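You operate a simulated robot arm through the tools that you are given. There is no shell and no other tool.

The job below is to be done with a simulated robot arm. You get a single attempt, and the scene is never put back.

TASK
Put things in order on the desk fifty-six. At the end: the teal spool stands on top of the long silver block; the clear jar (marked "WASHERS") from the desk fifty-six stands where the grey wheel stood; the grey wheel from the desk fifty-six stands where the teal spool stood; the silver can from the desk fifty-six stands on top of the black spool; whatever was shut is shut again. Leave all else as you found it, and nothing knocked over.

It is judged by the outcome, as a careful person would: the job done as asked, and still so three seconds after it is handed in. It fails if anything else is knocked over, pushed out of place, dropped, spilled or broken.

THE ROBOT
A 6-joint arm with a two-finger parallel gripper, fixed in place. Base frame: the origin is at the foot of the arm, x ahead of it, y to its left, z up; the work surface is at about z = 760. Lengths are in mm, angles in rad, forces in N, time in s.
With the tool pointing down near the work surface it reaches from about 240 to 640 mm from the base axis. Its first joint turns from -1.152 to 1.152 rad. Payload 2.7 kg.
Tool frame: the origin (TCP) lies between the finger pads and is the grasp point; the fingertips stand 23 mm ahead of it; z points along the fingers, y is the line along which they close. Largest opening 94 mm; finger width 38, thickness 10; the body of the gripper, 54 by 96 mm, starts 39 mm behind the TCP.
Orientation is that of the tool frame in the base frame, as a unit quaternion [w, x, y, z]. With the fingers straight down and closing along the base's y, the tool's x points along the base's -x, its y along +y and its z along -z.

THE INTERFACE
- The arm moves only by the tool step_arm. Its argument "commands" is a list of rows, each a list of 3 entries, a list of its own where there are three numbers: the shift along the tool's x, y, z in m, then the turn, a rotation vector about the tool's x, y, z in rad, then the opening in per cent of the stroke, from 0 (shut) to 100 (fully open). In form: [[[dx, dy, dz], [rx, ry, rz], gripper], ...]. A call has 1 to 20 rows; each row shifts and turns the commanded pose from where the row before left it, along the tool's axes as they then stand. Each row takes 0.2 s and may step no farther than 50 mm and 0.15 rad from the row before; otherwise, or with a gripper value out of range, the whole call is refused. A pose out of reach is approached as far as the arm can. The call stops where the force on the tool passes 40 N (or 10 N more than at its start, if that is more) or the arm is blocked; 0.2 s more then pass. Each finger travels about 45 mm/s and halts on what it meets, pressing with about 30 N; the grip force reading is that of the motor and also rises with nothing between the fingers. The clock runs only during rows and for 0.2 s after the last one: add rows that do not move to give the fingers time. The reply holds the time, the measured pose of the TCP, the force on the tool along the base axes, the opening and the grip force, in the units named above and with some noise, with the torque about the TCP (base axes, N m) and any sound that the robot's microphone picked up.
- Cameras (640 x 400 px; columns grow to the right, rows downward): "scene" is fixed at [52.1, -441, 1397.5]; the picture's right is [0.79, -0.61, 0.00], its down [-0.46, -0.60, -0.65] and it looks along [0.40, 0.52, -0.76] (base axes); focal length 265 px, centre (320, 200). "wrist" rides on the gripper at [87, 16, -75] in the tool frame; the picture's right is [-0.18, 0.98, 0.00], its down [-0.58, -0.11, -0.81] and it looks along [-0.79, -0.15, 0.59] (tool axes); focal length 243 px, centre (320, 200). There is no depth. A picture from a camera that has moved, and an enlarged one, comes with that camera's place and axes in the base frame and with its lens. The place of the scene camera against the robot may be out by one fixed shift of up to 25 mm in any direction.
- snapshot(camera): a new picture of that camera. It takes no simulated time.
- zoom(camera, box): a new picture of the part [left, top, right, bottom] of that camera's present view, enlarged. It takes no simulated time.
- hand_in(): hands the job in; it is judged then, once.

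Nothing tells you positions but the pictures and the camera data. Unless the task says otherwise, let go and move clear before handing in.

The tools are called after "Request:" by a JSON object that holds its "fn" and its "kwargs". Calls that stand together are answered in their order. step_arm: Moves the arm, as the interface text tells. Its arguments: {"type":"object","properties":{"commands":{"type":"array","items":{"type":"array"}}},"required":["commands"]} The other tools are called the same way: snapshot (camera) takes a picture; zoom (camera, box) takes an enlarged picture of a part of a camera's view; hand_in () hands the job in.

At the start:

```text
time: 0.0
ee_pos: [388.8, -55.8, 1084.8]
orientation: [0.001, 0.0, 1.0, -0.002]
wrist_force: [-0.4, 0.3, -0.2]
wrist_torque: [-0.02, 0.03, 0.01]
gripper_width: 93.9
grip_force: 0.1
```

scene: 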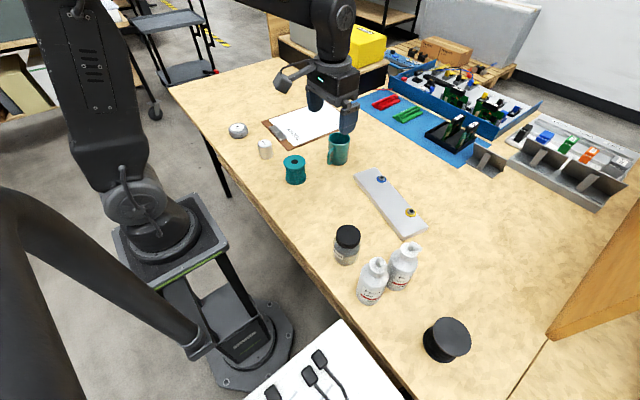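
wrist: 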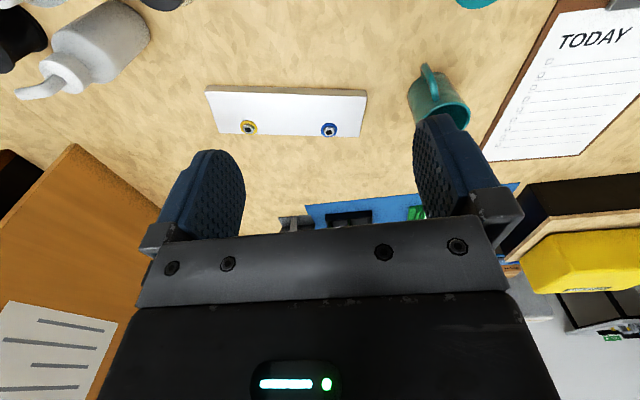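

I see a desk with a teal spool, a small white/silver can, a grey wheel, a teal mug, a long silver block, a jar, two white bottles and a black spool. I'll look closer at each before moving.

Request:
{"fn": "zoom", "kwargs": {"camera": "scene", "box": [200, 90, 360, 190]}}

Request:
{"fn": "zoom", "kwargs": {"camera": "scene", "box": [320, 150, 480, 250]}}

Request:
{"fn": "zoom", "kwargs": {"camera": "scene", "box": [310, 210, 510, 370]}}

Request:
{"fn": "zoom", "kwargs": {"camera": "scene", "box": [360, 30, 640, 210]}}

Request:
{"fn": "snapshot", "kwargs": {"camera": "wrist"}}

```text
4.00 times, centred on (280, 140) of scene
camera zoom: at [52.1, -441.0, 1397.5], right [0.79, -0.61, 0.0], down [-0.46, -0.6, -0.65], along [0.4, 0.52, -0.76], focal length 1061 px, centre (480, 440)
```

zoom: 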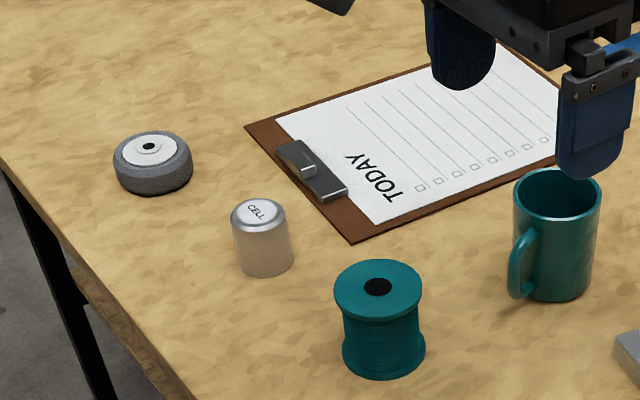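

```text
4.00 times, centred on (400, 200) of scene
camera zoom: at [52.1, -441.0, 1397.5], right [0.79, -0.61, 0.0], down [-0.46, -0.6, -0.65], along [0.4, 0.52, -0.76], focal length 1061 px, centre (0, 200)
```

zoom: 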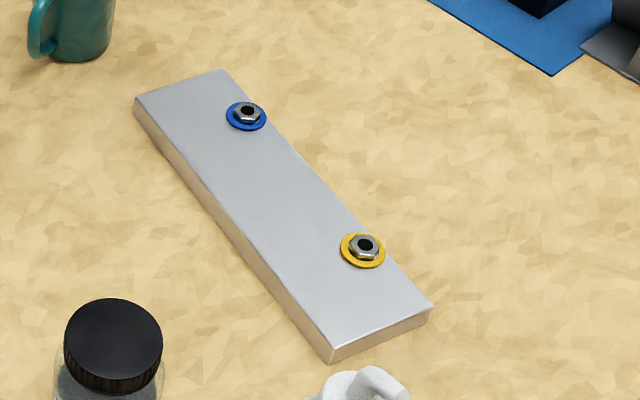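

```text
2.50 times, centred on (410, 290) of scene
camera zoom: at [52.1, -441.0, 1397.5], right [0.79, -0.61, 0.0], down [-0.46, -0.6, -0.65], along [0.4, 0.52, -0.76], focal length 663 px, centre (95, -25)
```

zoom: 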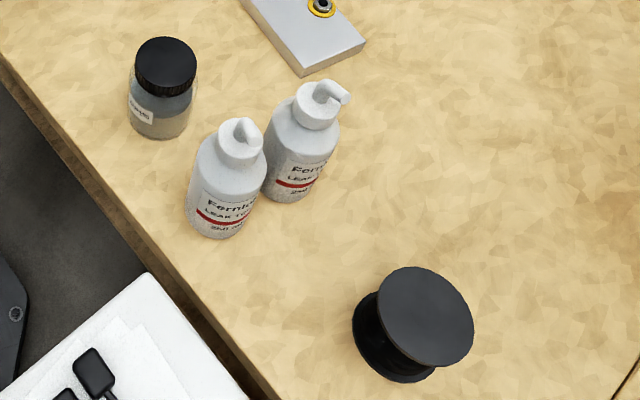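

```text
2.22 times, centred on (500, 120) of scene
camera zoom: at [52.1, -441.0, 1397.5], right [0.79, -0.61, 0.0], down [-0.46, -0.6, -0.65], along [0.4, 0.52, -0.76], focal length 590 px, centre (-80, 378)
```

zoom: 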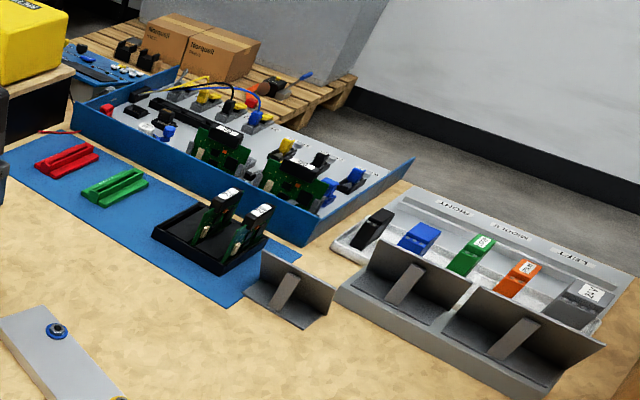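

```text
taken
camera wrist: at [303.2, -39.6, 1158.5], right [0.18, 0.98, 0.0], down [0.58, -0.11, 0.81], along [0.79, -0.15, -0.59], focal length 243 px, centre (320, 200)
```

wrist: 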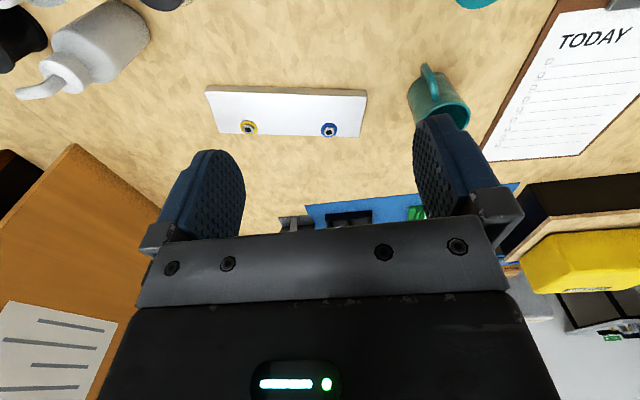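

I see the layout clearly. From the scene camera my estimates are: teal spool at about (385,124), silver "CELL" can (363,288), grey wheel (346,481), jar (316,-212), black spool (348,-494) and block centre (547,-142). I'll hover above the teal spool first and refine with the wrist camera.

Request:
{"fn": "step_arm", "kwargs": {"commands": [[[0.001, 0.0297, 0.0208], [0, 0, 0], 100], [[0.001, 0.0297, 0.0208], [0, 0, 0], 100], [[0.001, 0.0297, 0.0208], [0, 0, 0], 100], [[0.001, 0.0297, 0.0208], [0, 0, 0], 100], [[0.001, 0.0297, 0.0208], [0, 0, 0], 100], [[0.001, 0.0297, 0.0208], [0, 0, 0], 100], [[0, 0, 0], [0, 0, 0], 100]]}}

Request:
{"fn": "snapshot", "kwargs": {"camera": "wrist"}}

Request:
{"fn": "snapshot", "kwargs": {"camera": "scene"}}

```text
time: 1.6
ee_pos: [385.1, 123.7, 960.8]
orientation: [0.0, 0.001, 1.0, -0.002]
wrist_force: [0.4, 0.7, -0.1]
wrist_torque: [-0.01, 0.03, 0.0]
gripper_width: 93.9
grip_force: 0.0
```

```text
taken
camera wrist: at [297.7, 139.3, 1033.5], right [0.19, 0.98, 0.0], down [0.58, -0.11, 0.81], along [0.79, -0.15, -0.59], focal length 243 px, centre (320, 200)
```

wrist: 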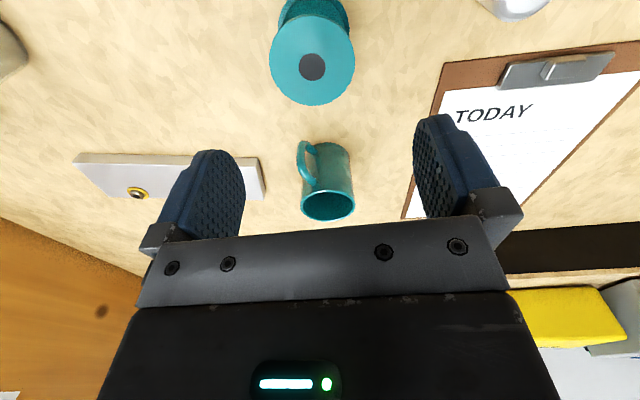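

```text
taken
```

scene: 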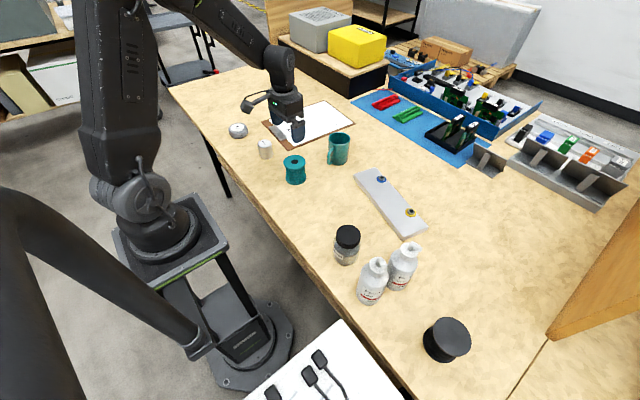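

The spool's top is slightly off the tool axis: about 6 mm to the right in base terms (−y) and about 4 mm ahead. I'll shift, come down partway and look again.

Request:
{"fn": "step_arm", "kwargs": {"commands": [[[-0.002, -0.003, 0.03], [0, 0, 0], 100], [[-0.002, -0.0035, 0.03], [0, 0, 0], 100], [[0, 0, 0], [0, 0, 0], 100], [[0, 0, 0], [0, 0, 0], 100]]}}

Request:
{"fn": "snapshot", "kwargs": {"camera": "wrist"}}

```text
time: 2.6
ee_pos: [388.1, 115.6, 897.0]
orientation: [0.001, 0.0, 1.0, -0.002]
wrist_force: [0.0, -0.1, -0.3]
wrist_torque: [0.01, -0.03, -0.01]
gripper_width: 94.1
grip_force: 0.1
```

```text
taken
camera wrist: at [302.3, 131.3, 971.4], right [0.18, 0.98, 0.0], down [0.58, -0.11, 0.81], along [0.79, -0.15, -0.59], focal length 243 px, centre (320, 200)
```

wrist: 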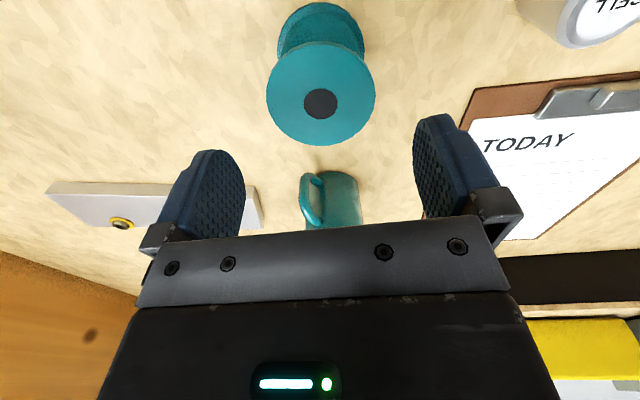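

The spool is now centred in the column direction and the row agrees with a top at z≈831. I'll come down to just above its top and check once more.

Request:
{"fn": "step_arm", "kwargs": {"commands": [[[0, 0, 0.018], [0, 0, 0], 100], [[0, 0, 0.017], [0, 0, 0], 100], [[0, 0, 0], [0, 0, 0], 100], [[0, 0, 0], [0, 0, 0], 100]]}}

Request:
{"fn": "snapshot", "kwargs": {"camera": "wrist"}}

Request:
{"fn": "zoom", "kwargs": {"camera": "scene", "box": [240, 80, 400, 200]}}

```text
time: 3.6
ee_pos: [385.5, 116.1, 864.0]
orientation: [0.0, 0.001, 1.0, -0.001]
wrist_force: [-1.3, -0.3, 0.2]
wrist_torque: [0.02, 0.02, -0.03]
gripper_width: 93.9
grip_force: 0.0
```

```text
taken
camera wrist: at [301.2, 131.7, 937.6], right [0.18, 0.98, 0.0], down [0.58, -0.11, 0.81], along [0.79, -0.15, -0.59], focal length 243 px, centre (320, 200)
```

wrist: 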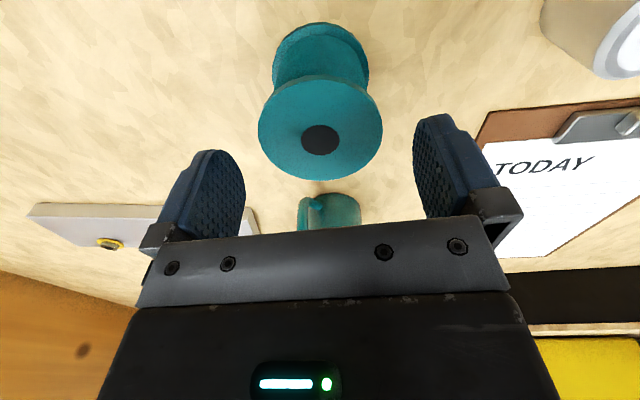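

```text
3.33 times, centred on (320, 140) of scene
camera zoom: at [52.1, -441.0, 1397.5], right [0.79, -0.61, 0.0], down [-0.46, -0.6, -0.65], along [0.4, 0.52, -0.76], focal length 884 px, centre (320, 400)
```

zoom: 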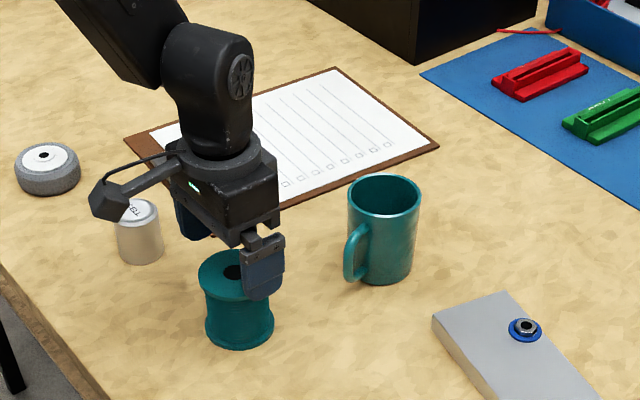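

The hole sits on the tool axis to within about 2 mm. I'll nudge 2 mm ahead, lower the tool so the fingers pass the flange, and close.

Request:
{"fn": "step_arm", "kwargs": {"commands": [[[-0.002, 0, 0.015], [0, 0, 0], 100], [[0, 0, 0.017], [0, 0, 0], 100], [[0, 0, 0.018], [0, 0, 0], 100], [[0, 0, 0], [0, 0, 0], 100]]}}

Request:
{"fn": "snapshot", "kwargs": {"camera": "wrist"}}

Request:
{"fn": "zoom", "kwargs": {"camera": "scene", "box": [240, 110, 360, 200]}}

```text
time: 4.6
ee_pos: [388.3, 115.4, 814.0]
orientation: [0.001, 0.0, 1.0, -0.002]
wrist_force: [-0.2, 0.4, 0.3]
wrist_torque: [0.03, 0.0, 0.02]
gripper_width: 93.9
grip_force: 0.0
```

```text
taken
camera wrist: at [303.5, 131.0, 887.7], right [0.18, 0.98, 0.0], down [0.58, -0.11, 0.81], along [0.79, -0.15, -0.59], focal length 243 px, centre (320, 200)
```

wrist: 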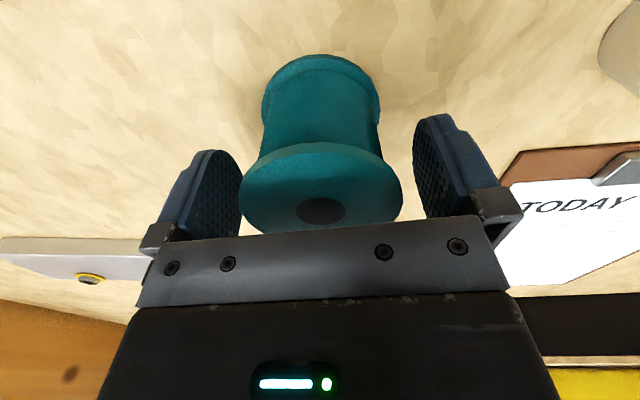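

```text
4.44 times, centred on (300, 155) of scene
camera zoom: at [52.1, -441.0, 1397.5], right [0.79, -0.61, 0.0], down [-0.46, -0.6, -0.65], along [0.4, 0.52, -0.76], focal length 1179 px, centre (409, 400)
```

zoom: 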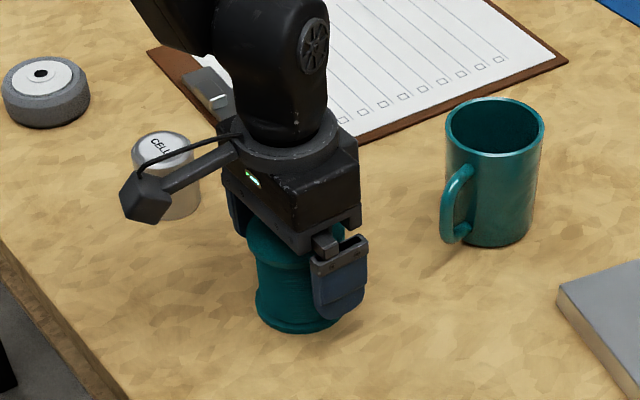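

The fingers straddle the flange symmetrically with the hole on the tool axis, so the spool stands at about (389,116). I'll close on it.

Request:
{"fn": "step_arm", "kwargs": {"commands": [[[0, 0, 0], [0, 0, 0], 60], [[0, 0, 0], [0, 0, 0], 60], [[0, 0, 0], [0, 0, 0], 60], [[0, 0, 0], [0, 0, 0], 60], [[0, 0, 0], [0, 0, 0], 60]]}}

Request:
{"fn": "snapshot", "kwargs": {"camera": "wrist"}}

```text
time: 5.8
ee_pos: [389.8, 114.9, 813.8]
orientation: [0.001, 0.0, 1.0, -0.001]
wrist_force: [0.0, 1.1, -0.5]
wrist_torque: [0.0, -0.04, -0.05]
gripper_width: 69.6
grip_force: 30.1
```

```text
taken
camera wrist: at [303.5, 131.0, 887.9], right [0.18, 0.98, 0.0], down [0.58, -0.11, 0.81], along [0.79, -0.15, -0.59], focal length 243 px, centre (320, 200)
```

wrist: 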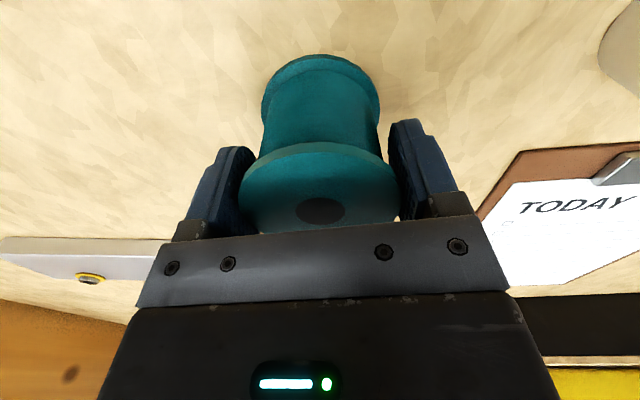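

The spool is held (width 69.6, grip 30 N); its original spot is about (389,116). I'll lift it 80 mm and carry it over to the block.

Request:
{"fn": "step_arm", "kwargs": {"commands": [[[0, 0, -0.01], [0, 0, 0], 50], [[0, 0, -0.03], [0, 0, 0], 50], [[0, 0, -0.04], [0, 0, 0], 50], [[0, 0, 0], [0, 0, 0], 50]]}}

Request:
{"fn": "snapshot", "kwargs": {"camera": "wrist"}}

Request:
{"fn": "zoom", "kwargs": {"camera": "scene", "box": [240, 80, 400, 200]}}

```text
time: 6.8
ee_pos: [388.8, 113.8, 895.5]
orientation: [0.001, 0.0, 1.0, -0.002]
wrist_force: [0.9, 0.0, -2.8]
wrist_torque: [0.02, -0.03, 0.0]
gripper_width: 69.3
grip_force: 30.4
```

```text
taken
camera wrist: at [304.2, 129.4, 968.9], right [0.18, 0.98, 0.0], down [0.58, -0.11, 0.81], along [0.79, -0.15, -0.59], focal length 243 px, centre (320, 200)
```

wrist: 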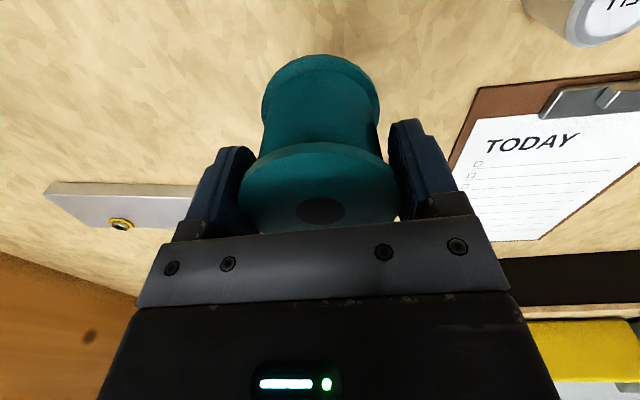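

```text
3.33 times, centred on (320, 140) of scene
camera zoom: at [52.2, -441.0, 1397.5], right [0.79, -0.61, 0.0], down [-0.46, -0.6, -0.65], along [0.4, 0.52, -0.76], focal length 884 px, centre (320, 400)
```

zoom: 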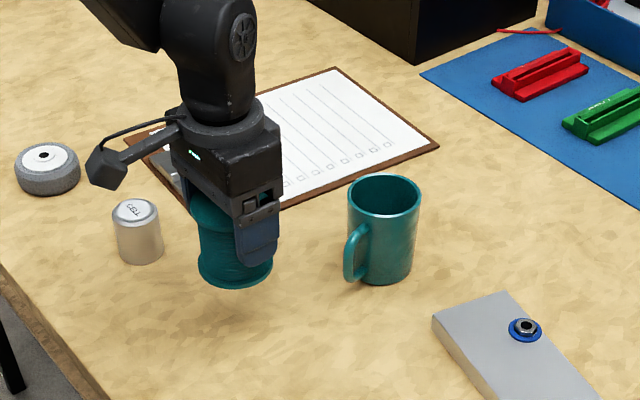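

The spool lifted cleanly (about 2.8 N). Next I'll carry it to above the block's middle.

Request:
{"fn": "step_arm", "kwargs": {"commands": [[[-0.016, -0.0257, 0], [0, 0, 0], 50], [[-0.016, -0.0257, 0], [0, 0, 0], 50], [[-0.016, -0.0257, 0], [0, 0, 0], 50], [[-0.016, -0.0257, 0], [0, 0, 0], 50], [[-0.016, -0.0257, 0], [0, 0, 0], 50], [[-0.016, -0.0257, 0], [0, 0, 0], 50], [[-0.016, -0.0257, 0], [0, 0, 0], 50], [[-0.016, -0.0257, 0], [0, 0, 0], 50], [[-0.016, -0.0257, 0], [0, 0, 0], 50], [[-0.016, -0.0257, 0], [0, 0, 0], 50], [[0, 0, 0], [0, 0, 0], 50], [[0, 0, 0], [0, 0, 0], 50]]}}

Request:
{"fn": "snapshot", "kwargs": {"camera": "wrist"}}

Request:
{"fn": "zoom", "kwargs": {"camera": "scene", "box": [320, 120, 480, 240]}}

```text
time: 9.4
ee_pos: [549.7, -141.2, 894.3]
orientation: [0.001, 0.0, 1.0, -0.001]
wrist_force: [-0.2, -0.1, -2.6]
wrist_torque: [0.0, 0.02, 0.0]
gripper_width: 69.3
grip_force: 30.0
```

```text
taken
camera wrist: at [463.5, -125.7, 968.0], right [0.18, 0.98, 0.0], down [0.58, -0.11, 0.81], along [0.79, -0.15, -0.59], focal length 243 px, centre (320, 200)
```

wrist: 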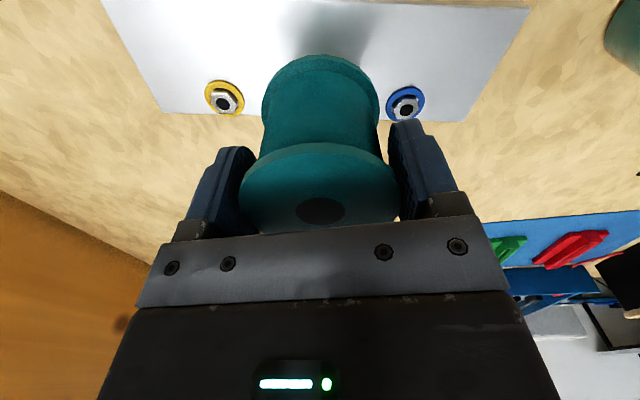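

```text
3.33 times, centred on (400, 180) of scene
camera zoom: at [52.2, -441.0, 1397.5], right [0.79, -0.61, 0.0], down [-0.46, -0.6, -0.65], along [0.4, 0.52, -0.76], focal length 884 px, centre (53, 267)
```

zoom: 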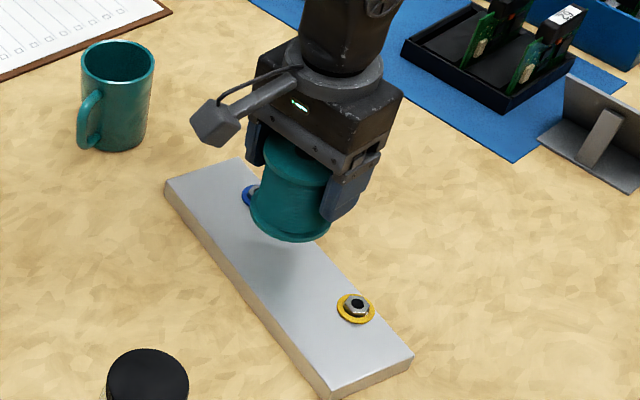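

The block's centre works out to about (551,-143) and the spool hangs at (549.5,-141.5), with washers clear by about 25 mm either side. I'll lower most of the way, then approach slowly.

Request:
{"fn": "step_arm", "kwargs": {"commands": [[[-0.0015, -0.001, 0.02], [0, 0, 0], 50], [[0, 0, 0.02], [0, 0, 0], 50], [[0, 0, 0.01], [0, 0, 0], 50], [[0, 0, 0], [0, 0, 0], 50]]}}

Request:
{"fn": "zoom", "kwargs": {"camera": "scene", "box": [350, 150, 430, 210]}}

Request:
{"fn": "snapshot", "kwargs": {"camera": "wrist"}}

```text
time: 10.4
ee_pos: [552.4, -143.4, 844.2]
orientation: [0.0, 0.0, 1.0, -0.002]
wrist_force: [0.4, 0.0, -3.7]
wrist_torque: [0.0, -0.01, 0.05]
gripper_width: 69.4
grip_force: 29.7
```

```text
6.67 times, centred on (390, 180) of scene
camera zoom: at [52.2, -441.0, 1397.5], right [0.79, -0.61, 0.0], down [-0.46, -0.6, -0.65], along [0.4, 0.52, -0.76], focal length 1769 px, centre (-147, 333)
```

zoom: 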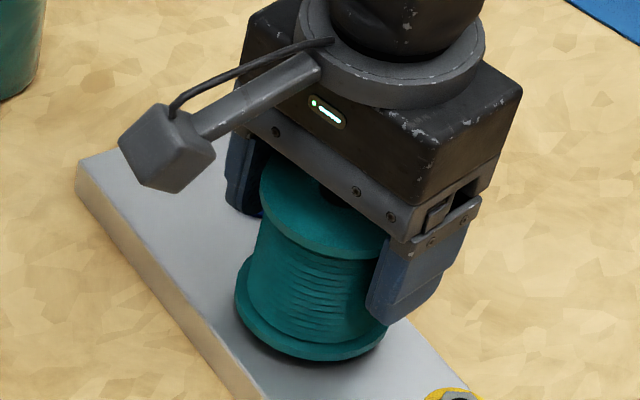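

```text
taken
camera wrist: at [466.1, -127.3, 918.7], right [0.18, 0.98, 0.0], down [0.58, -0.11, 0.81], along [0.79, -0.15, -0.59], focal length 243 px, centre (320, 200)
```

wrist: 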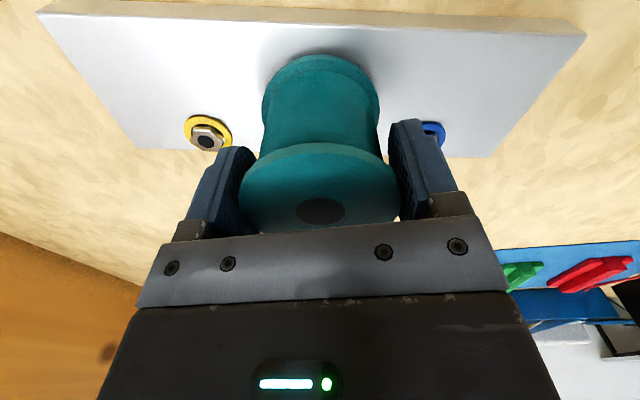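

The spool hangs about 10 mm above the block, inside both edges. I'll lower in small steps and watch the force.

Request:
{"fn": "step_arm", "kwargs": {"commands": [[[0, 0, 0.003], [0, 0, 0], 50], [[0, 0, 0.003], [0, 0, 0], 50], [[0, 0, 0], [0, 0, 0], 50]]}}

```text
time: 11.2
ee_pos: [552.8, -143.9, 839.1]
orientation: [0.001, 0.0, 1.0, -0.002]
wrist_force: [0.5, -0.6, -2.2]
wrist_torque: [-0.03, 0.01, -0.01]
gripper_width: 69.5
grip_force: 29.9
```

Request:
{"fn": "step_arm", "kwargs": {"commands": [[[0, 0, 0.003], [0, 0, 0], 50], [[0, 0, 0], [0, 0, 0], 50]]}}

Request:
{"fn": "zoom", "kwargs": {"camera": "scene", "box": [350, 150, 430, 210]}}

```text
time: 11.8
ee_pos: [550.8, -143.0, 835.2]
orientation: [0.001, 0.0, 1.0, -0.003]
wrist_force: [-0.6, 0.3, -2.8]
wrist_torque: [0.04, 0.03, 0.02]
gripper_width: 69.3
grip_force: 30.2
```

```text
6.67 times, centred on (390, 180) of scene
camera zoom: at [52.2, -441.0, 1397.5], right [0.79, -0.61, 0.0], down [-0.46, -0.6, -0.65], along [0.4, 0.52, -0.76], focal length 1769 px, centre (-147, 333)
```

zoom: 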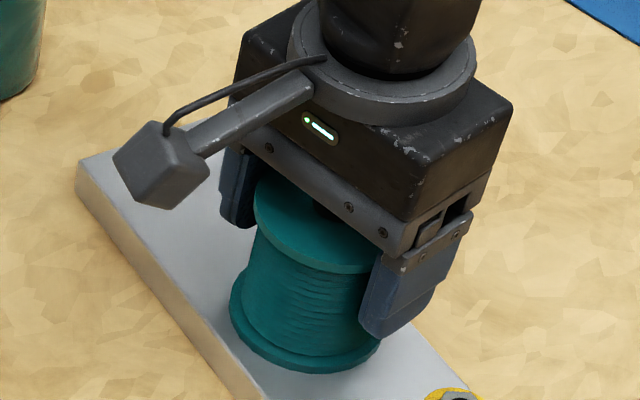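

Request:
{"fn": "step_arm", "kwargs": {"commands": [[[0, 0, 0.002], [0, 0, 0], 50], [[0, 0, 0], [0, 0, 0], 50]]}}

Request:
{"fn": "step_arm", "kwargs": {"commands": [[[0, 0, 0.0015], [0, 0, 0], 50], [[0, 0, 0], [0, 0, 0], 50]]}}

```text
time: 12.4
ee_pos: [552.3, -142.8, 836.1]
orientation: [0.002, 0.0, 1.0, -0.002]
wrist_force: [-6.4, 1.8, 12.9]
wrist_torque: [-0.09, 0.59, 0.0]
gripper_width: 69.5
grip_force: 30.3
```

```text
time: 13.0
ee_pos: [552.2, -142.6, 834.2]
orientation: [0.002, 0.0, 1.0, -0.002]
wrist_force: [-2.9, 2.2, 21.7]
wrist_torque: [-0.03, -0.07, -0.02]
gripper_width: 69.4
grip_force: 30.4
```

Contact: the spool is sitting on the block (upward force about 22 N). I'll relieve the press slightly and open the fingers.

Request:
{"fn": "step_arm", "kwargs": {"commands": [[[0, 0, -0.0015], [0, 0, 0], 50], [[0, 0, 0], [0, 0, 0], 80], [[0, 0, 0], [0, 0, 0], 90], [[0, 0, 0], [0, 0, 0], 100], [[0, 0, 0], [0, 0, 0], 100]]}}

Request:
{"fn": "snapshot", "kwargs": {"camera": "wrist"}}

Request:
{"fn": "zoom", "kwargs": {"camera": "scene", "box": [340, 140, 440, 215]}}

```text
time: 14.2
ee_pos: [549.9, -142.9, 833.8]
orientation: [0.001, 0.0, 1.0, -0.002]
wrist_force: [-0.5, 0.6, -0.9]
wrist_torque: [0.0, 0.0, -0.01]
gripper_width: 94.1
grip_force: 0.0
```

```text
taken
camera wrist: at [465.0, -127.1, 907.9], right [0.18, 0.98, 0.0], down [0.58, -0.11, 0.81], along [0.79, -0.15, -0.59], focal length 243 px, centre (320, 200)
```

wrist: 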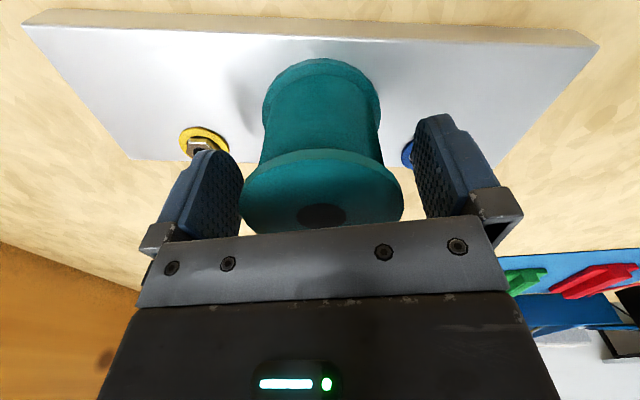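

```text
5.33 times, centred on (390, 178) of scene
camera zoom: at [52.1, -441.0, 1397.5], right [0.79, -0.61, 0.0], down [-0.46, -0.6, -0.65], along [0.4, 0.52, -0.76], focal length 1415 px, centre (-53, 320)
```

zoom: 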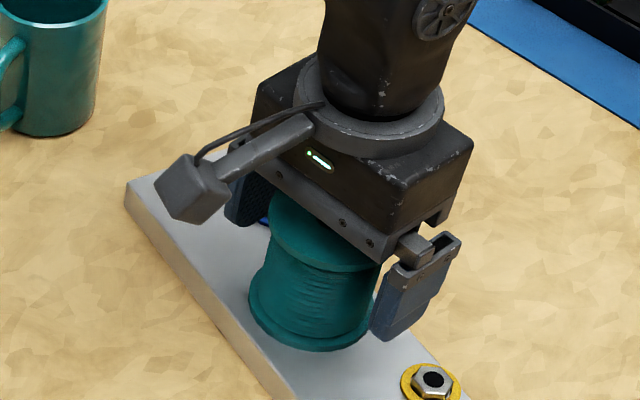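

The spool is standing free on the block. I'll rise straight up, clear, and check it.

Request:
{"fn": "step_arm", "kwargs": {"commands": [[[0, 0, -0.02], [0, 0, 0], 100], [[0, 0, -0.03], [0, 0, 0], 100], [[0, 0, -0.04], [0, 0, 0], 100], [[0, 0, -0.04], [0, 0, 0], 100], [[0, 0, 0], [0, 0, 0], 100]]}}

Request:
{"fn": "snapshot", "kwargs": {"camera": "wrist"}}

Request:
{"fn": "zoom", "kwargs": {"camera": "scene", "box": [320, 120, 480, 240]}}

```text
time: 15.4
ee_pos: [552.2, -139.7, 963.2]
orientation: [0.001, 0.0, 1.0, -0.001]
wrist_force: [0.8, 0.4, -0.4]
wrist_torque: [0.0, -0.01, 0.0]
gripper_width: 94.3
grip_force: 0.1
```

```text
taken
camera wrist: at [466.8, -124.9, 1037.5], right [0.18, 0.98, 0.0], down [0.58, -0.11, 0.81], along [0.79, -0.15, -0.59], focal length 243 px, centre (320, 200)
```

wrist: 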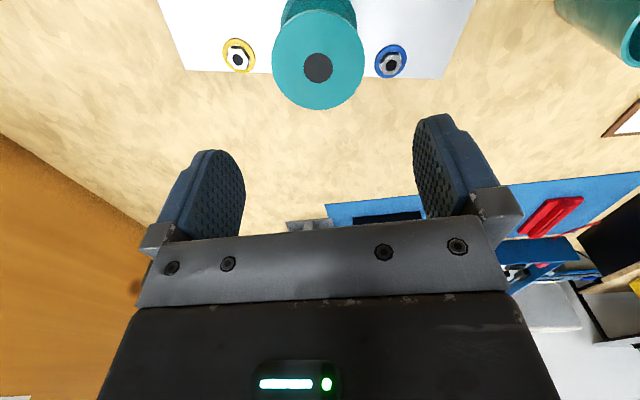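

```text
3.33 times, centred on (400, 180) of scene
camera zoom: at [52.1, -441.0, 1397.5], right [0.79, -0.61, 0.0], down [-0.46, -0.6, -0.65], along [0.4, 0.52, -0.76], focal length 884 px, centre (53, 267)
```

zoom: 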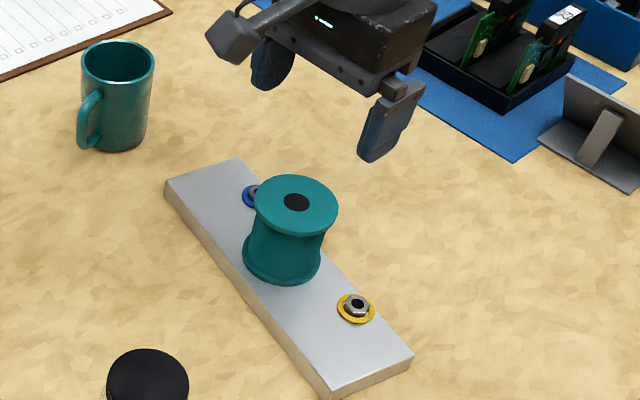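

The spool stands squarely on the block between the two nuts. Next is the grey wheel at roughly (348,475); I'll travel at height and look at it with the wrist camera.

Request:
{"fn": "step_arm", "kwargs": {"commands": [[[0.0126, 0.0384, 0], [0, 0, 0], 100], [[0.0126, 0.0384, 0], [0, 0, 0], 100], [[0.0126, 0.0384, 0], [0, 0, 0], 100], [[0.0126, 0.0384, 0], [0, 0, 0], 100], [[0.0126, 0.0384, 0], [0, 0, 0], 100], [[0.0126, 0.0384, 0], [0, 0, 0], 100], [[0.0126, 0.0384, 0], [0, 0, 0], 100], [[0.0126, 0.0384, 0], [0, 0, 0], 100], [[0.0126, 0.0384, 0], [0, 0, 0], 100], [[0.0126, 0.0384, 0], [0, 0, 0], 100], [[0.0126, 0.0384, 0], [0, 0, 0], 100], [[0.0126, 0.0384, 0], [0, 0, 0], 100], [[0.0126, 0.0384, 0], [0, 0, 0], 100], [[0.0126, 0.0384, 0], [0, 0, 0], 100], [[0.0126, 0.0384, 0], [0, 0, 0], 100], [[0.0126, 0.0384, 0], [0, 0, 0], 100], [[0, 0, 0], [0, 0, 0], 100], [[0, 0, 0], [0, 0, 0], 100]]}}

Request:
{"fn": "snapshot", "kwargs": {"camera": "wrist"}}

Request:
{"fn": "snapshot", "kwargs": {"camera": "scene"}}

```text
time: 19.2
ee_pos: [347.8, 470.1, 963.6]
orientation: [0.0, 0.0, 1.0, -0.002]
wrist_force: [1.8, -0.2, 0.3]
wrist_torque: [0.0, -0.02, 0.0]
gripper_width: 93.9
grip_force: 0.1
```

```text
taken
camera wrist: at [261.9, 486.3, 1037.8], right [0.18, 0.98, 0.0], down [0.58, -0.11, 0.81], along [0.79, -0.15, -0.59], focal length 243 px, centre (320, 200)
```

wrist: 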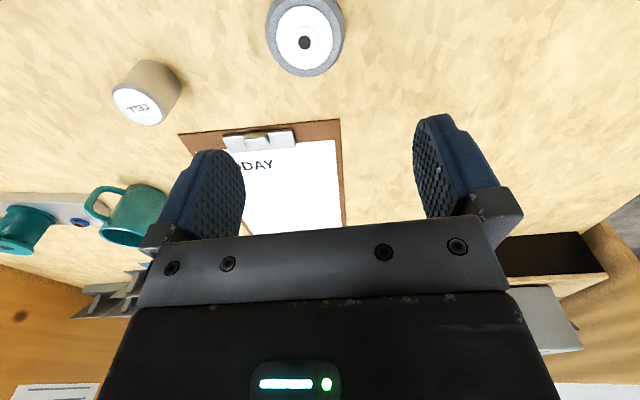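

```text
taken
```

scene: 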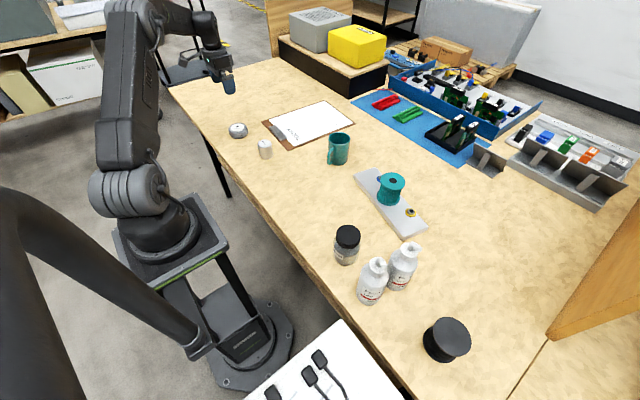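

The wheel's hub appears at (304,42) in the wrist view, which puts it at about (350,456). I'll shift over it, lower, and look again.

Request:
{"fn": "step_arm", "kwargs": {"commands": [[[-0.001, -0.0075, 0.03], [0, 0, 0], 100], [[-0.001, -0.007, 0.03], [0, 0, 0], 100], [[0, 0, 0], [0, 0, 0], 100], [[0, 0, 0], [0, 0, 0], 100]]}}

Request:
{"fn": "snapshot", "kwargs": {"camera": "wrist"}}

```text
time: 20.2
ee_pos: [351.2, 456.2, 902.6]
orientation: [0.001, 0.0, 1.0, -0.002]
wrist_force: [0.2, 0.2, 1.2]
wrist_torque: [0.02, -0.03, -0.02]
gripper_width: 94.0
grip_force: 0.0
```

```text
taken
camera wrist: at [266.4, 473.4, 977.3], right [0.18, 0.98, 0.0], down [0.58, -0.11, 0.81], along [0.79, -0.15, -0.59], focal length 243 px, centre (320, 200)
```

wrist: 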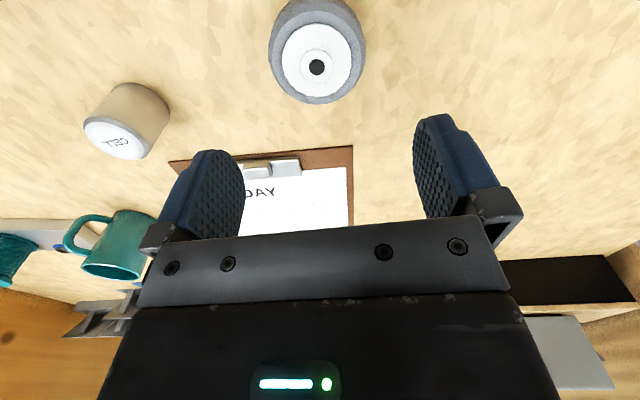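

Request:
{"fn": "zoom", "kwargs": {"camera": "wrist", "box": [240, 0, 400, 100]}}

Request:
{"fn": "zoom", "kwargs": {"camera": "scene", "box": [210, 105, 290, 165]}}

```text
4.00 times, centred on (320, 50) of wrist
camera zoom: at [266.4, 473.4, 977.3], right [0.18, 0.98, 0.0], down [0.58, -0.11, 0.81], along [0.79, -0.15, -0.59], focal length 970 px, centre (320, 800)
```

zoom: 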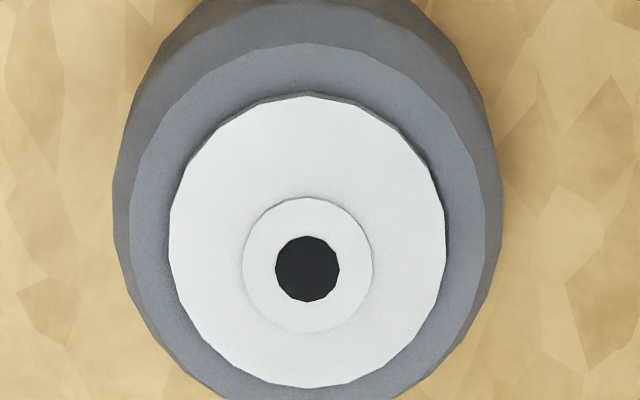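

```text
6.67 times, centred on (250, 135) of scene
camera zoom: at [52.1, -441.0, 1397.5], right [0.79, -0.61, 0.0], down [-0.46, -0.6, -0.65], along [0.4, 0.52, -0.76], focal length 1769 px, centre (787, 633)
```

zoom: 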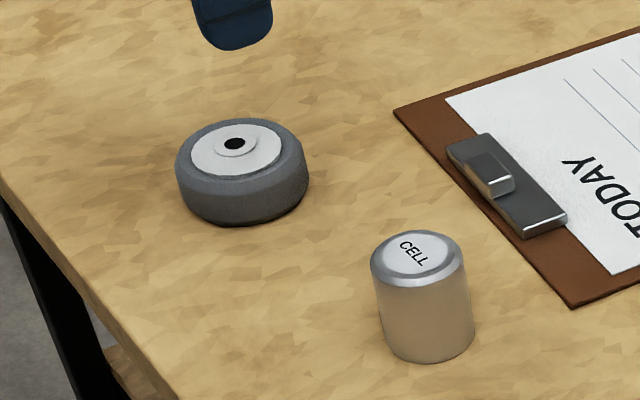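

The wheel is about 76 mm across and 25–30 mm tall, about 2.4 mm to −y of the tool axis. I'll correct and lower further.

Request:
{"fn": "step_arm", "kwargs": {"commands": [[[0, -0.0024, 0.03], [0, 0, 0], 100], [[0, 0, 0.03], [0, 0, 0], 100], [[0, 0, 0], [0, 0, 0], 100], [[0, 0, 0], [0, 0, 0], 100]]}}

Request:
{"fn": "snapshot", "kwargs": {"camera": "wrist"}}

Request:
{"fn": "zoom", "kwargs": {"camera": "wrist", "box": [220, 20, 420, 145]}}

```text
time: 21.2
ee_pos: [353.1, 455.3, 843.2]
orientation: [0.001, 0.0, 1.0, -0.002]
wrist_force: [0.3, 0.2, -0.8]
wrist_torque: [-0.02, 0.01, -0.04]
gripper_width: 94.2
grip_force: 0.1
```

```text
taken
camera wrist: at [267.0, 471.2, 916.8], right [0.18, 0.98, 0.0], down [0.58, -0.11, 0.81], along [0.79, -0.15, -0.59], focal length 243 px, centre (320, 200)
```

wrist: 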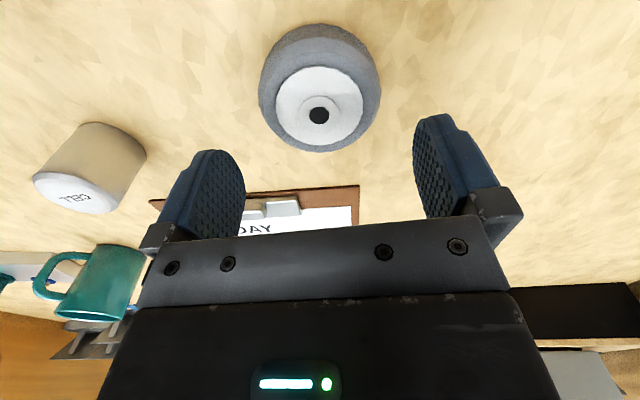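

```text
3.20 times, centred on (320, 82) of wrist
camera zoom: at [267.0, 471.2, 916.8], right [0.18, 0.98, 0.0], down [0.58, -0.11, 0.81], along [0.79, -0.15, -0.59], focal length 776 px, centre (320, 576)
```

zoom: 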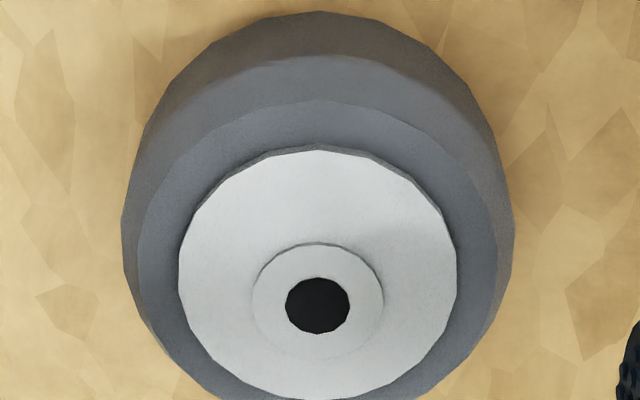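

The wheel hub is centred on the tool axis now, so its spot is at about (351.5,455). I'll descend so the fingertips end about 6 mm above the desk.

Request:
{"fn": "step_arm", "kwargs": {"commands": [[[0, 0, 0.02], [0, 0, 0], 100], [[0, 0, 0.02], [0, 0, 0], 100], [[0, 0, 0.01], [0, 0, 0], 100], [[0, 0, 0.005], [0, 0, 0], 100], [[0, 0, 0], [0, 0, 0], 100]]}}

Request:
{"fn": "snapshot", "kwargs": {"camera": "wrist"}}

Request:
{"fn": "zoom", "kwargs": {"camera": "scene", "box": [200, 90, 300, 165]}}

```text
time: 22.4
ee_pos: [352.7, 453.8, 787.8]
orientation: [0.001, 0.0, 1.0, -0.001]
wrist_force: [0.3, 1.4, -0.2]
wrist_torque: [0.02, 0.0, 0.02]
gripper_width: 93.8
grip_force: 0.1
```

```text
taken
camera wrist: at [266.7, 470.3, 861.7], right [0.18, 0.98, 0.0], down [0.58, -0.11, 0.81], along [0.79, -0.15, -0.59], focal length 243 px, centre (320, 200)
```

wrist: 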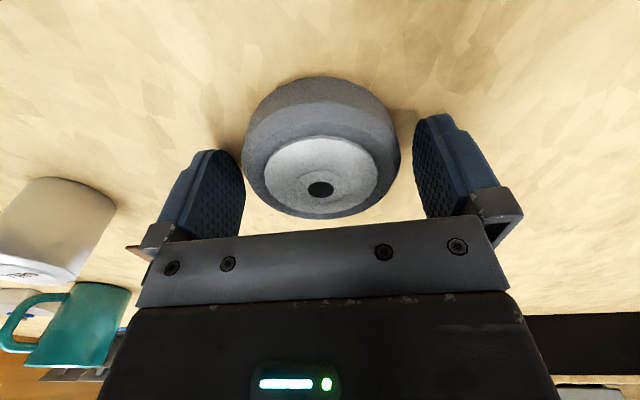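

```text
5.33 times, centred on (250, 128) of scene
camera zoom: at [52.1, -441.0, 1397.5], right [0.79, -0.61, 0.0], down [-0.46, -0.6, -0.65], along [0.4, 0.52, -0.76], focal length 1415 px, centre (693, 587)
```

zoom: 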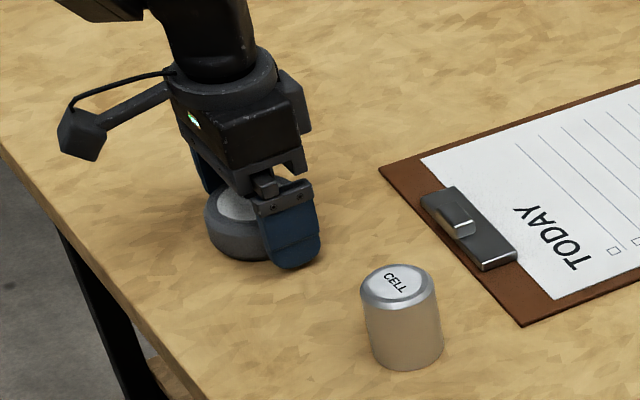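

Request:
{"fn": "zoom", "kwargs": {"camera": "wrist", "box": [220, 60, 420, 220]}}

```text
2.50 times, centred on (320, 140) of wrist
camera zoom: at [266.7, 470.3, 861.7], right [0.18, 0.98, 0.0], down [0.58, -0.11, 0.81], along [0.79, -0.15, -0.59], focal length 606 px, centre (320, 350)
```

zoom: 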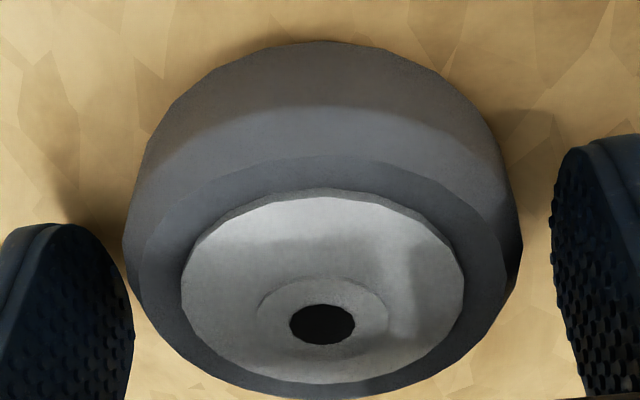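

The wheel sits between the fingers, centred across the closing line. I'll close on it.

Request:
{"fn": "step_arm", "kwargs": {"commands": [[[0, 0, 0], [0, 0, 0], 60], [[0, 0, 0], [0, 0, 0], 60], [[0, 0, 0], [0, 0, 0], 60], [[0, 0, 0], [0, 0, 0], 60], [[0, 0, 0], [0, 0, 0], 60]]}}

Request:
{"fn": "zoom", "kwargs": {"camera": "wrist", "box": [180, 60, 460, 235]}}

```text
time: 23.6
ee_pos: [352.8, 455.4, 789.9]
orientation: [0.0, -0.001, 1.0, -0.002]
wrist_force: [-0.8, 0.9, 0.4]
wrist_torque: [0.02, 0.02, -0.06]
gripper_width: 72.8
grip_force: 30.1
```

```text
2.29 times, centred on (320, 148) of wrist
camera zoom: at [266.7, 470.3, 861.9], right [0.18, 0.98, 0.0], down [0.58, -0.11, 0.81], along [0.79, -0.15, -0.59], focal length 555 px, centre (320, 320)
```

zoom: 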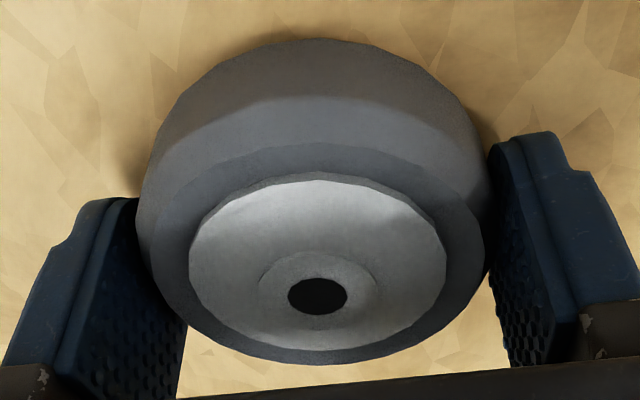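

The wheel is gripped (72.8 mm). I'll lift it 110 mm and check it hangs level.

Request:
{"fn": "step_arm", "kwargs": {"commands": [[[0, 0, -0.01], [0, 0, 0], 50], [[0, 0, -0.02], [0, 0, 0], 50], [[0, 0, -0.04], [0, 0, 0], 50], [[0, 0, -0.04], [0, 0, 0], 50], [[0, 0, 0], [0, 0, 0], 50]]}}

Request:
{"fn": "snapshot", "kwargs": {"camera": "wrist"}}

Request:
{"fn": "zoom", "kwargs": {"camera": "scene", "box": [200, 60, 300, 165]}}

```text
time: 24.8
ee_pos: [350.6, 453.8, 897.6]
orientation: [0.001, 0.0, 1.0, -0.002]
wrist_force: [-0.3, -0.8, -0.5]
wrist_torque: [0.0, -0.02, -0.01]
gripper_width: 73.0
grip_force: 30.3
```

```text
taken
camera wrist: at [264.2, 470.0, 971.1], right [0.18, 0.98, 0.0], down [0.58, -0.11, 0.81], along [0.79, -0.15, -0.59], focal length 243 px, centre (320, 200)
```

wrist: 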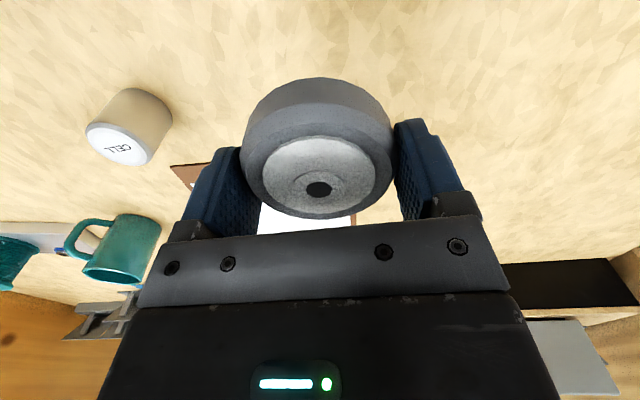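

```text
3.81 times, centred on (250, 112) of scene
camera zoom: at [52.2, -441.0, 1397.5], right [0.79, -0.61, 0.0], down [-0.46, -0.6, -0.65], along [0.4, 0.52, -0.76], focal length 1011 px, centre (587, 533)
```

zoom: 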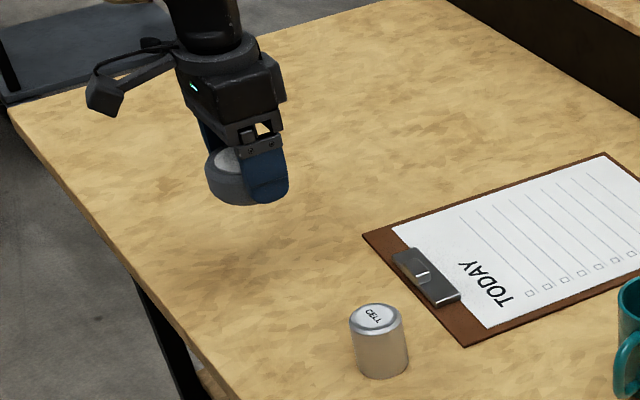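

The wheel lifted level. I'll carry it to the spool's old spot at (389,116), passing above the can.

Request:
{"fn": "step_arm", "kwargs": {"commands": [[[-0.00448, -0.03766, 0], [0, 0, 0], 50], [[-0.00448, -0.03766, 0], [0, 0, 0], 50], [[-0.00448, -0.03766, 0], [0, 0, 0], 50], [[-0.00448, -0.03766, 0], [0, 0, 0], 50], [[-0.00448, -0.03766, 0], [0, 0, 0], 50], [[-0.00448, -0.03766, 0], [0, 0, 0], 50], [[-0.00448, -0.03766, 0], [0, 0, 0], 50], [[-0.00448, -0.03766, 0], [0, 0, 0], 50], [[-0.00448, -0.03766, 0], [0, 0, 0], 50], [[0, 0, 0], [0, 0, 0], 50], [[0, 0, 0.04], [0, 0, 0], 50], [[0, 0, 0.04], [0, 0, 0], 50], [[0, 0, 0.018], [0, 0, 0], 50], [[0, 0, 0], [0, 0, 0], 50]]}}

Request:
{"fn": "snapshot", "kwargs": {"camera": "wrist"}}

Request:
{"fn": "zoom", "kwargs": {"camera": "scene", "box": [230, 100, 390, 200]}}

```text
time: 27.8
ee_pos: [392.2, 113.5, 798.0]
orientation: [0.0, 0.0, 1.0, -0.002]
wrist_force: [-0.6, 0.4, -1.4]
wrist_torque: [0.0, 0.02, 0.01]
gripper_width: 72.9
grip_force: 30.0
```

```text
taken
camera wrist: at [305.5, 129.3, 873.3], right [0.18, 0.98, 0.0], down [0.58, -0.11, 0.81], along [0.79, -0.15, -0.59], focal length 243 px, centre (320, 200)
```

wrist: 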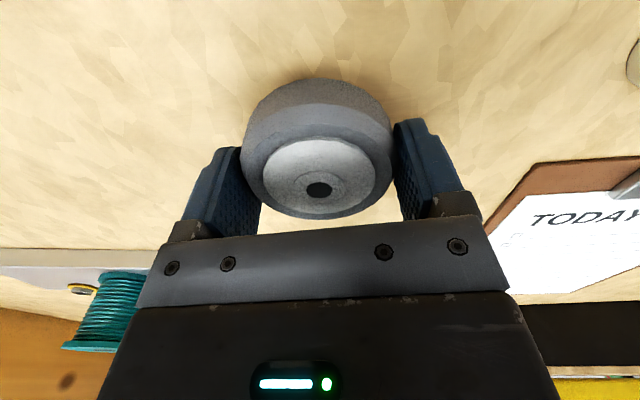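

```text
4.00 times, centred on (310, 150) of scene
camera zoom: at [52.2, -441.0, 1397.5], right [0.79, -0.61, 0.0], down [-0.46, -0.6, -0.65], along [0.4, 0.52, -0.76], focal length 1061 px, centre (360, 400)
```

zoom: 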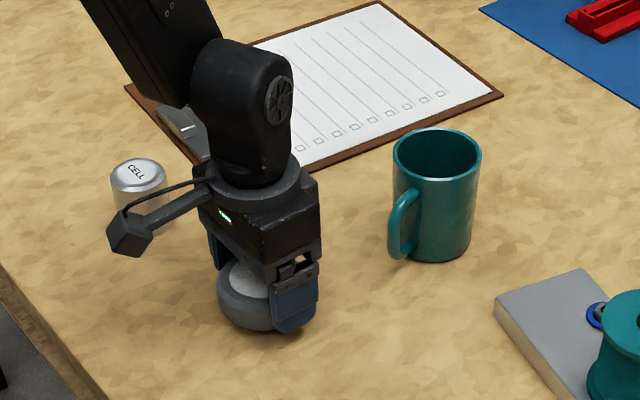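

The wheel is just above the old spool spot, but the arm sits about 2–3 mm short in y. I'll correct that, lower most of the remaining gap, and check.

Request:
{"fn": "step_arm", "kwargs": {"commands": [[[-0.001, 0.0028, 0.003], [0, 0, 0], 50], [[0, 0, 0.004], [0, 0, 0], 50], [[0, 0, 0], [0, 0, 0], 50], [[0, 0, 0], [0, 0, 0], 50]]}}

Request:
{"fn": "zoom", "kwargs": {"camera": "wrist", "box": [180, 60, 460, 235]}}

```text
time: 28.8
ee_pos: [393.0, 117.2, 793.4]
orientation: [0.002, 0.0, 1.0, -0.001]
wrist_force: [0.5, 0.7, -1.5]
wrist_torque: [0.0, 0.0, 0.01]
gripper_width: 72.6
grip_force: 30.1
```

```text
2.29 times, centred on (320, 148) of wrist
camera zoom: at [306.9, 133.2, 867.1], right [0.18, 0.98, 0.0], down [0.58, -0.11, 0.81], along [0.79, -0.15, -0.59], focal length 555 px, centre (320, 320)
```

zoom: 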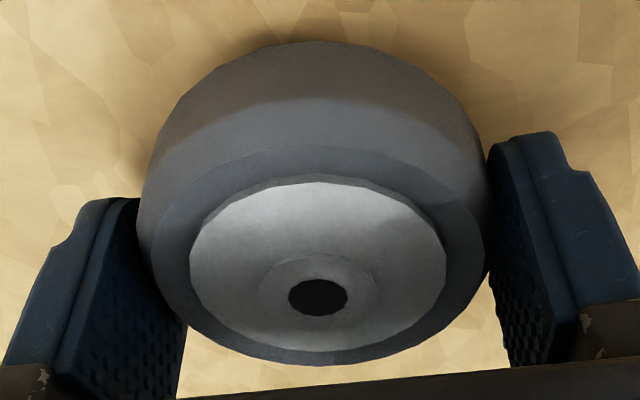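

Request:
{"fn": "step_arm", "kwargs": {"commands": [[[0, -0.001, 0.002], [0, 0, 0], 50], [[0, 0, 0.0015], [0, 0, 0], 50], [[0, 0, 0], [0, 0, 0], 50]]}}

Request:
{"fn": "step_arm", "kwargs": {"commands": [[[0, 0, 0.0012], [0, 0, 0], 50], [[0, 0, 0], [0, 0, 0], 50]]}}

Request:
{"fn": "zoom", "kwargs": {"camera": "wrist", "box": [180, 60, 460, 235]}}

```text
time: 29.6
ee_pos: [391.8, 115.2, 790.1]
orientation: [0.001, 0.0, 1.0, -0.003]
wrist_force: [0.5, 0.6, -0.3]
wrist_torque: [0.02, -0.03, 0.01]
gripper_width: 72.6
grip_force: 30.4
```

```text
time: 30.2
ee_pos: [392.3, 116.9, 788.3]
orientation: [0.001, 0.0, 1.0, -0.002]
wrist_force: [-0.6, -0.7, -1.4]
wrist_torque: [0.02, -0.02, 0.01]
gripper_width: 72.8
grip_force: 30.0
```

```text
2.29 times, centred on (320, 148) of wrist
camera zoom: at [306.9, 133.1, 862.6], right [0.18, 0.98, 0.0], down [0.58, -0.11, 0.81], along [0.79, -0.15, -0.59], focal length 555 px, centre (320, 320)
```

zoom: 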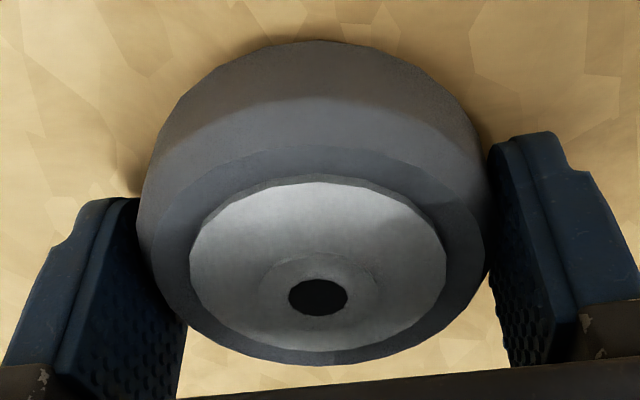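

Request:
{"fn": "step_arm", "kwargs": {"commands": [[[0, -0.001, 0.001], [0, 0, 0], 50], [[0, 0, 0], [0, 0, 0], 50]]}}

```text
time: 30.8
ee_pos: [393.8, 115.9, 788.4]
orientation: [0.001, 0.0, 1.0, -0.002]
wrist_force: [-3.2, 2.1, 4.0]
wrist_torque: [0.24, 0.04, 0.15]
gripper_width: 72.6
grip_force: 29.9
```

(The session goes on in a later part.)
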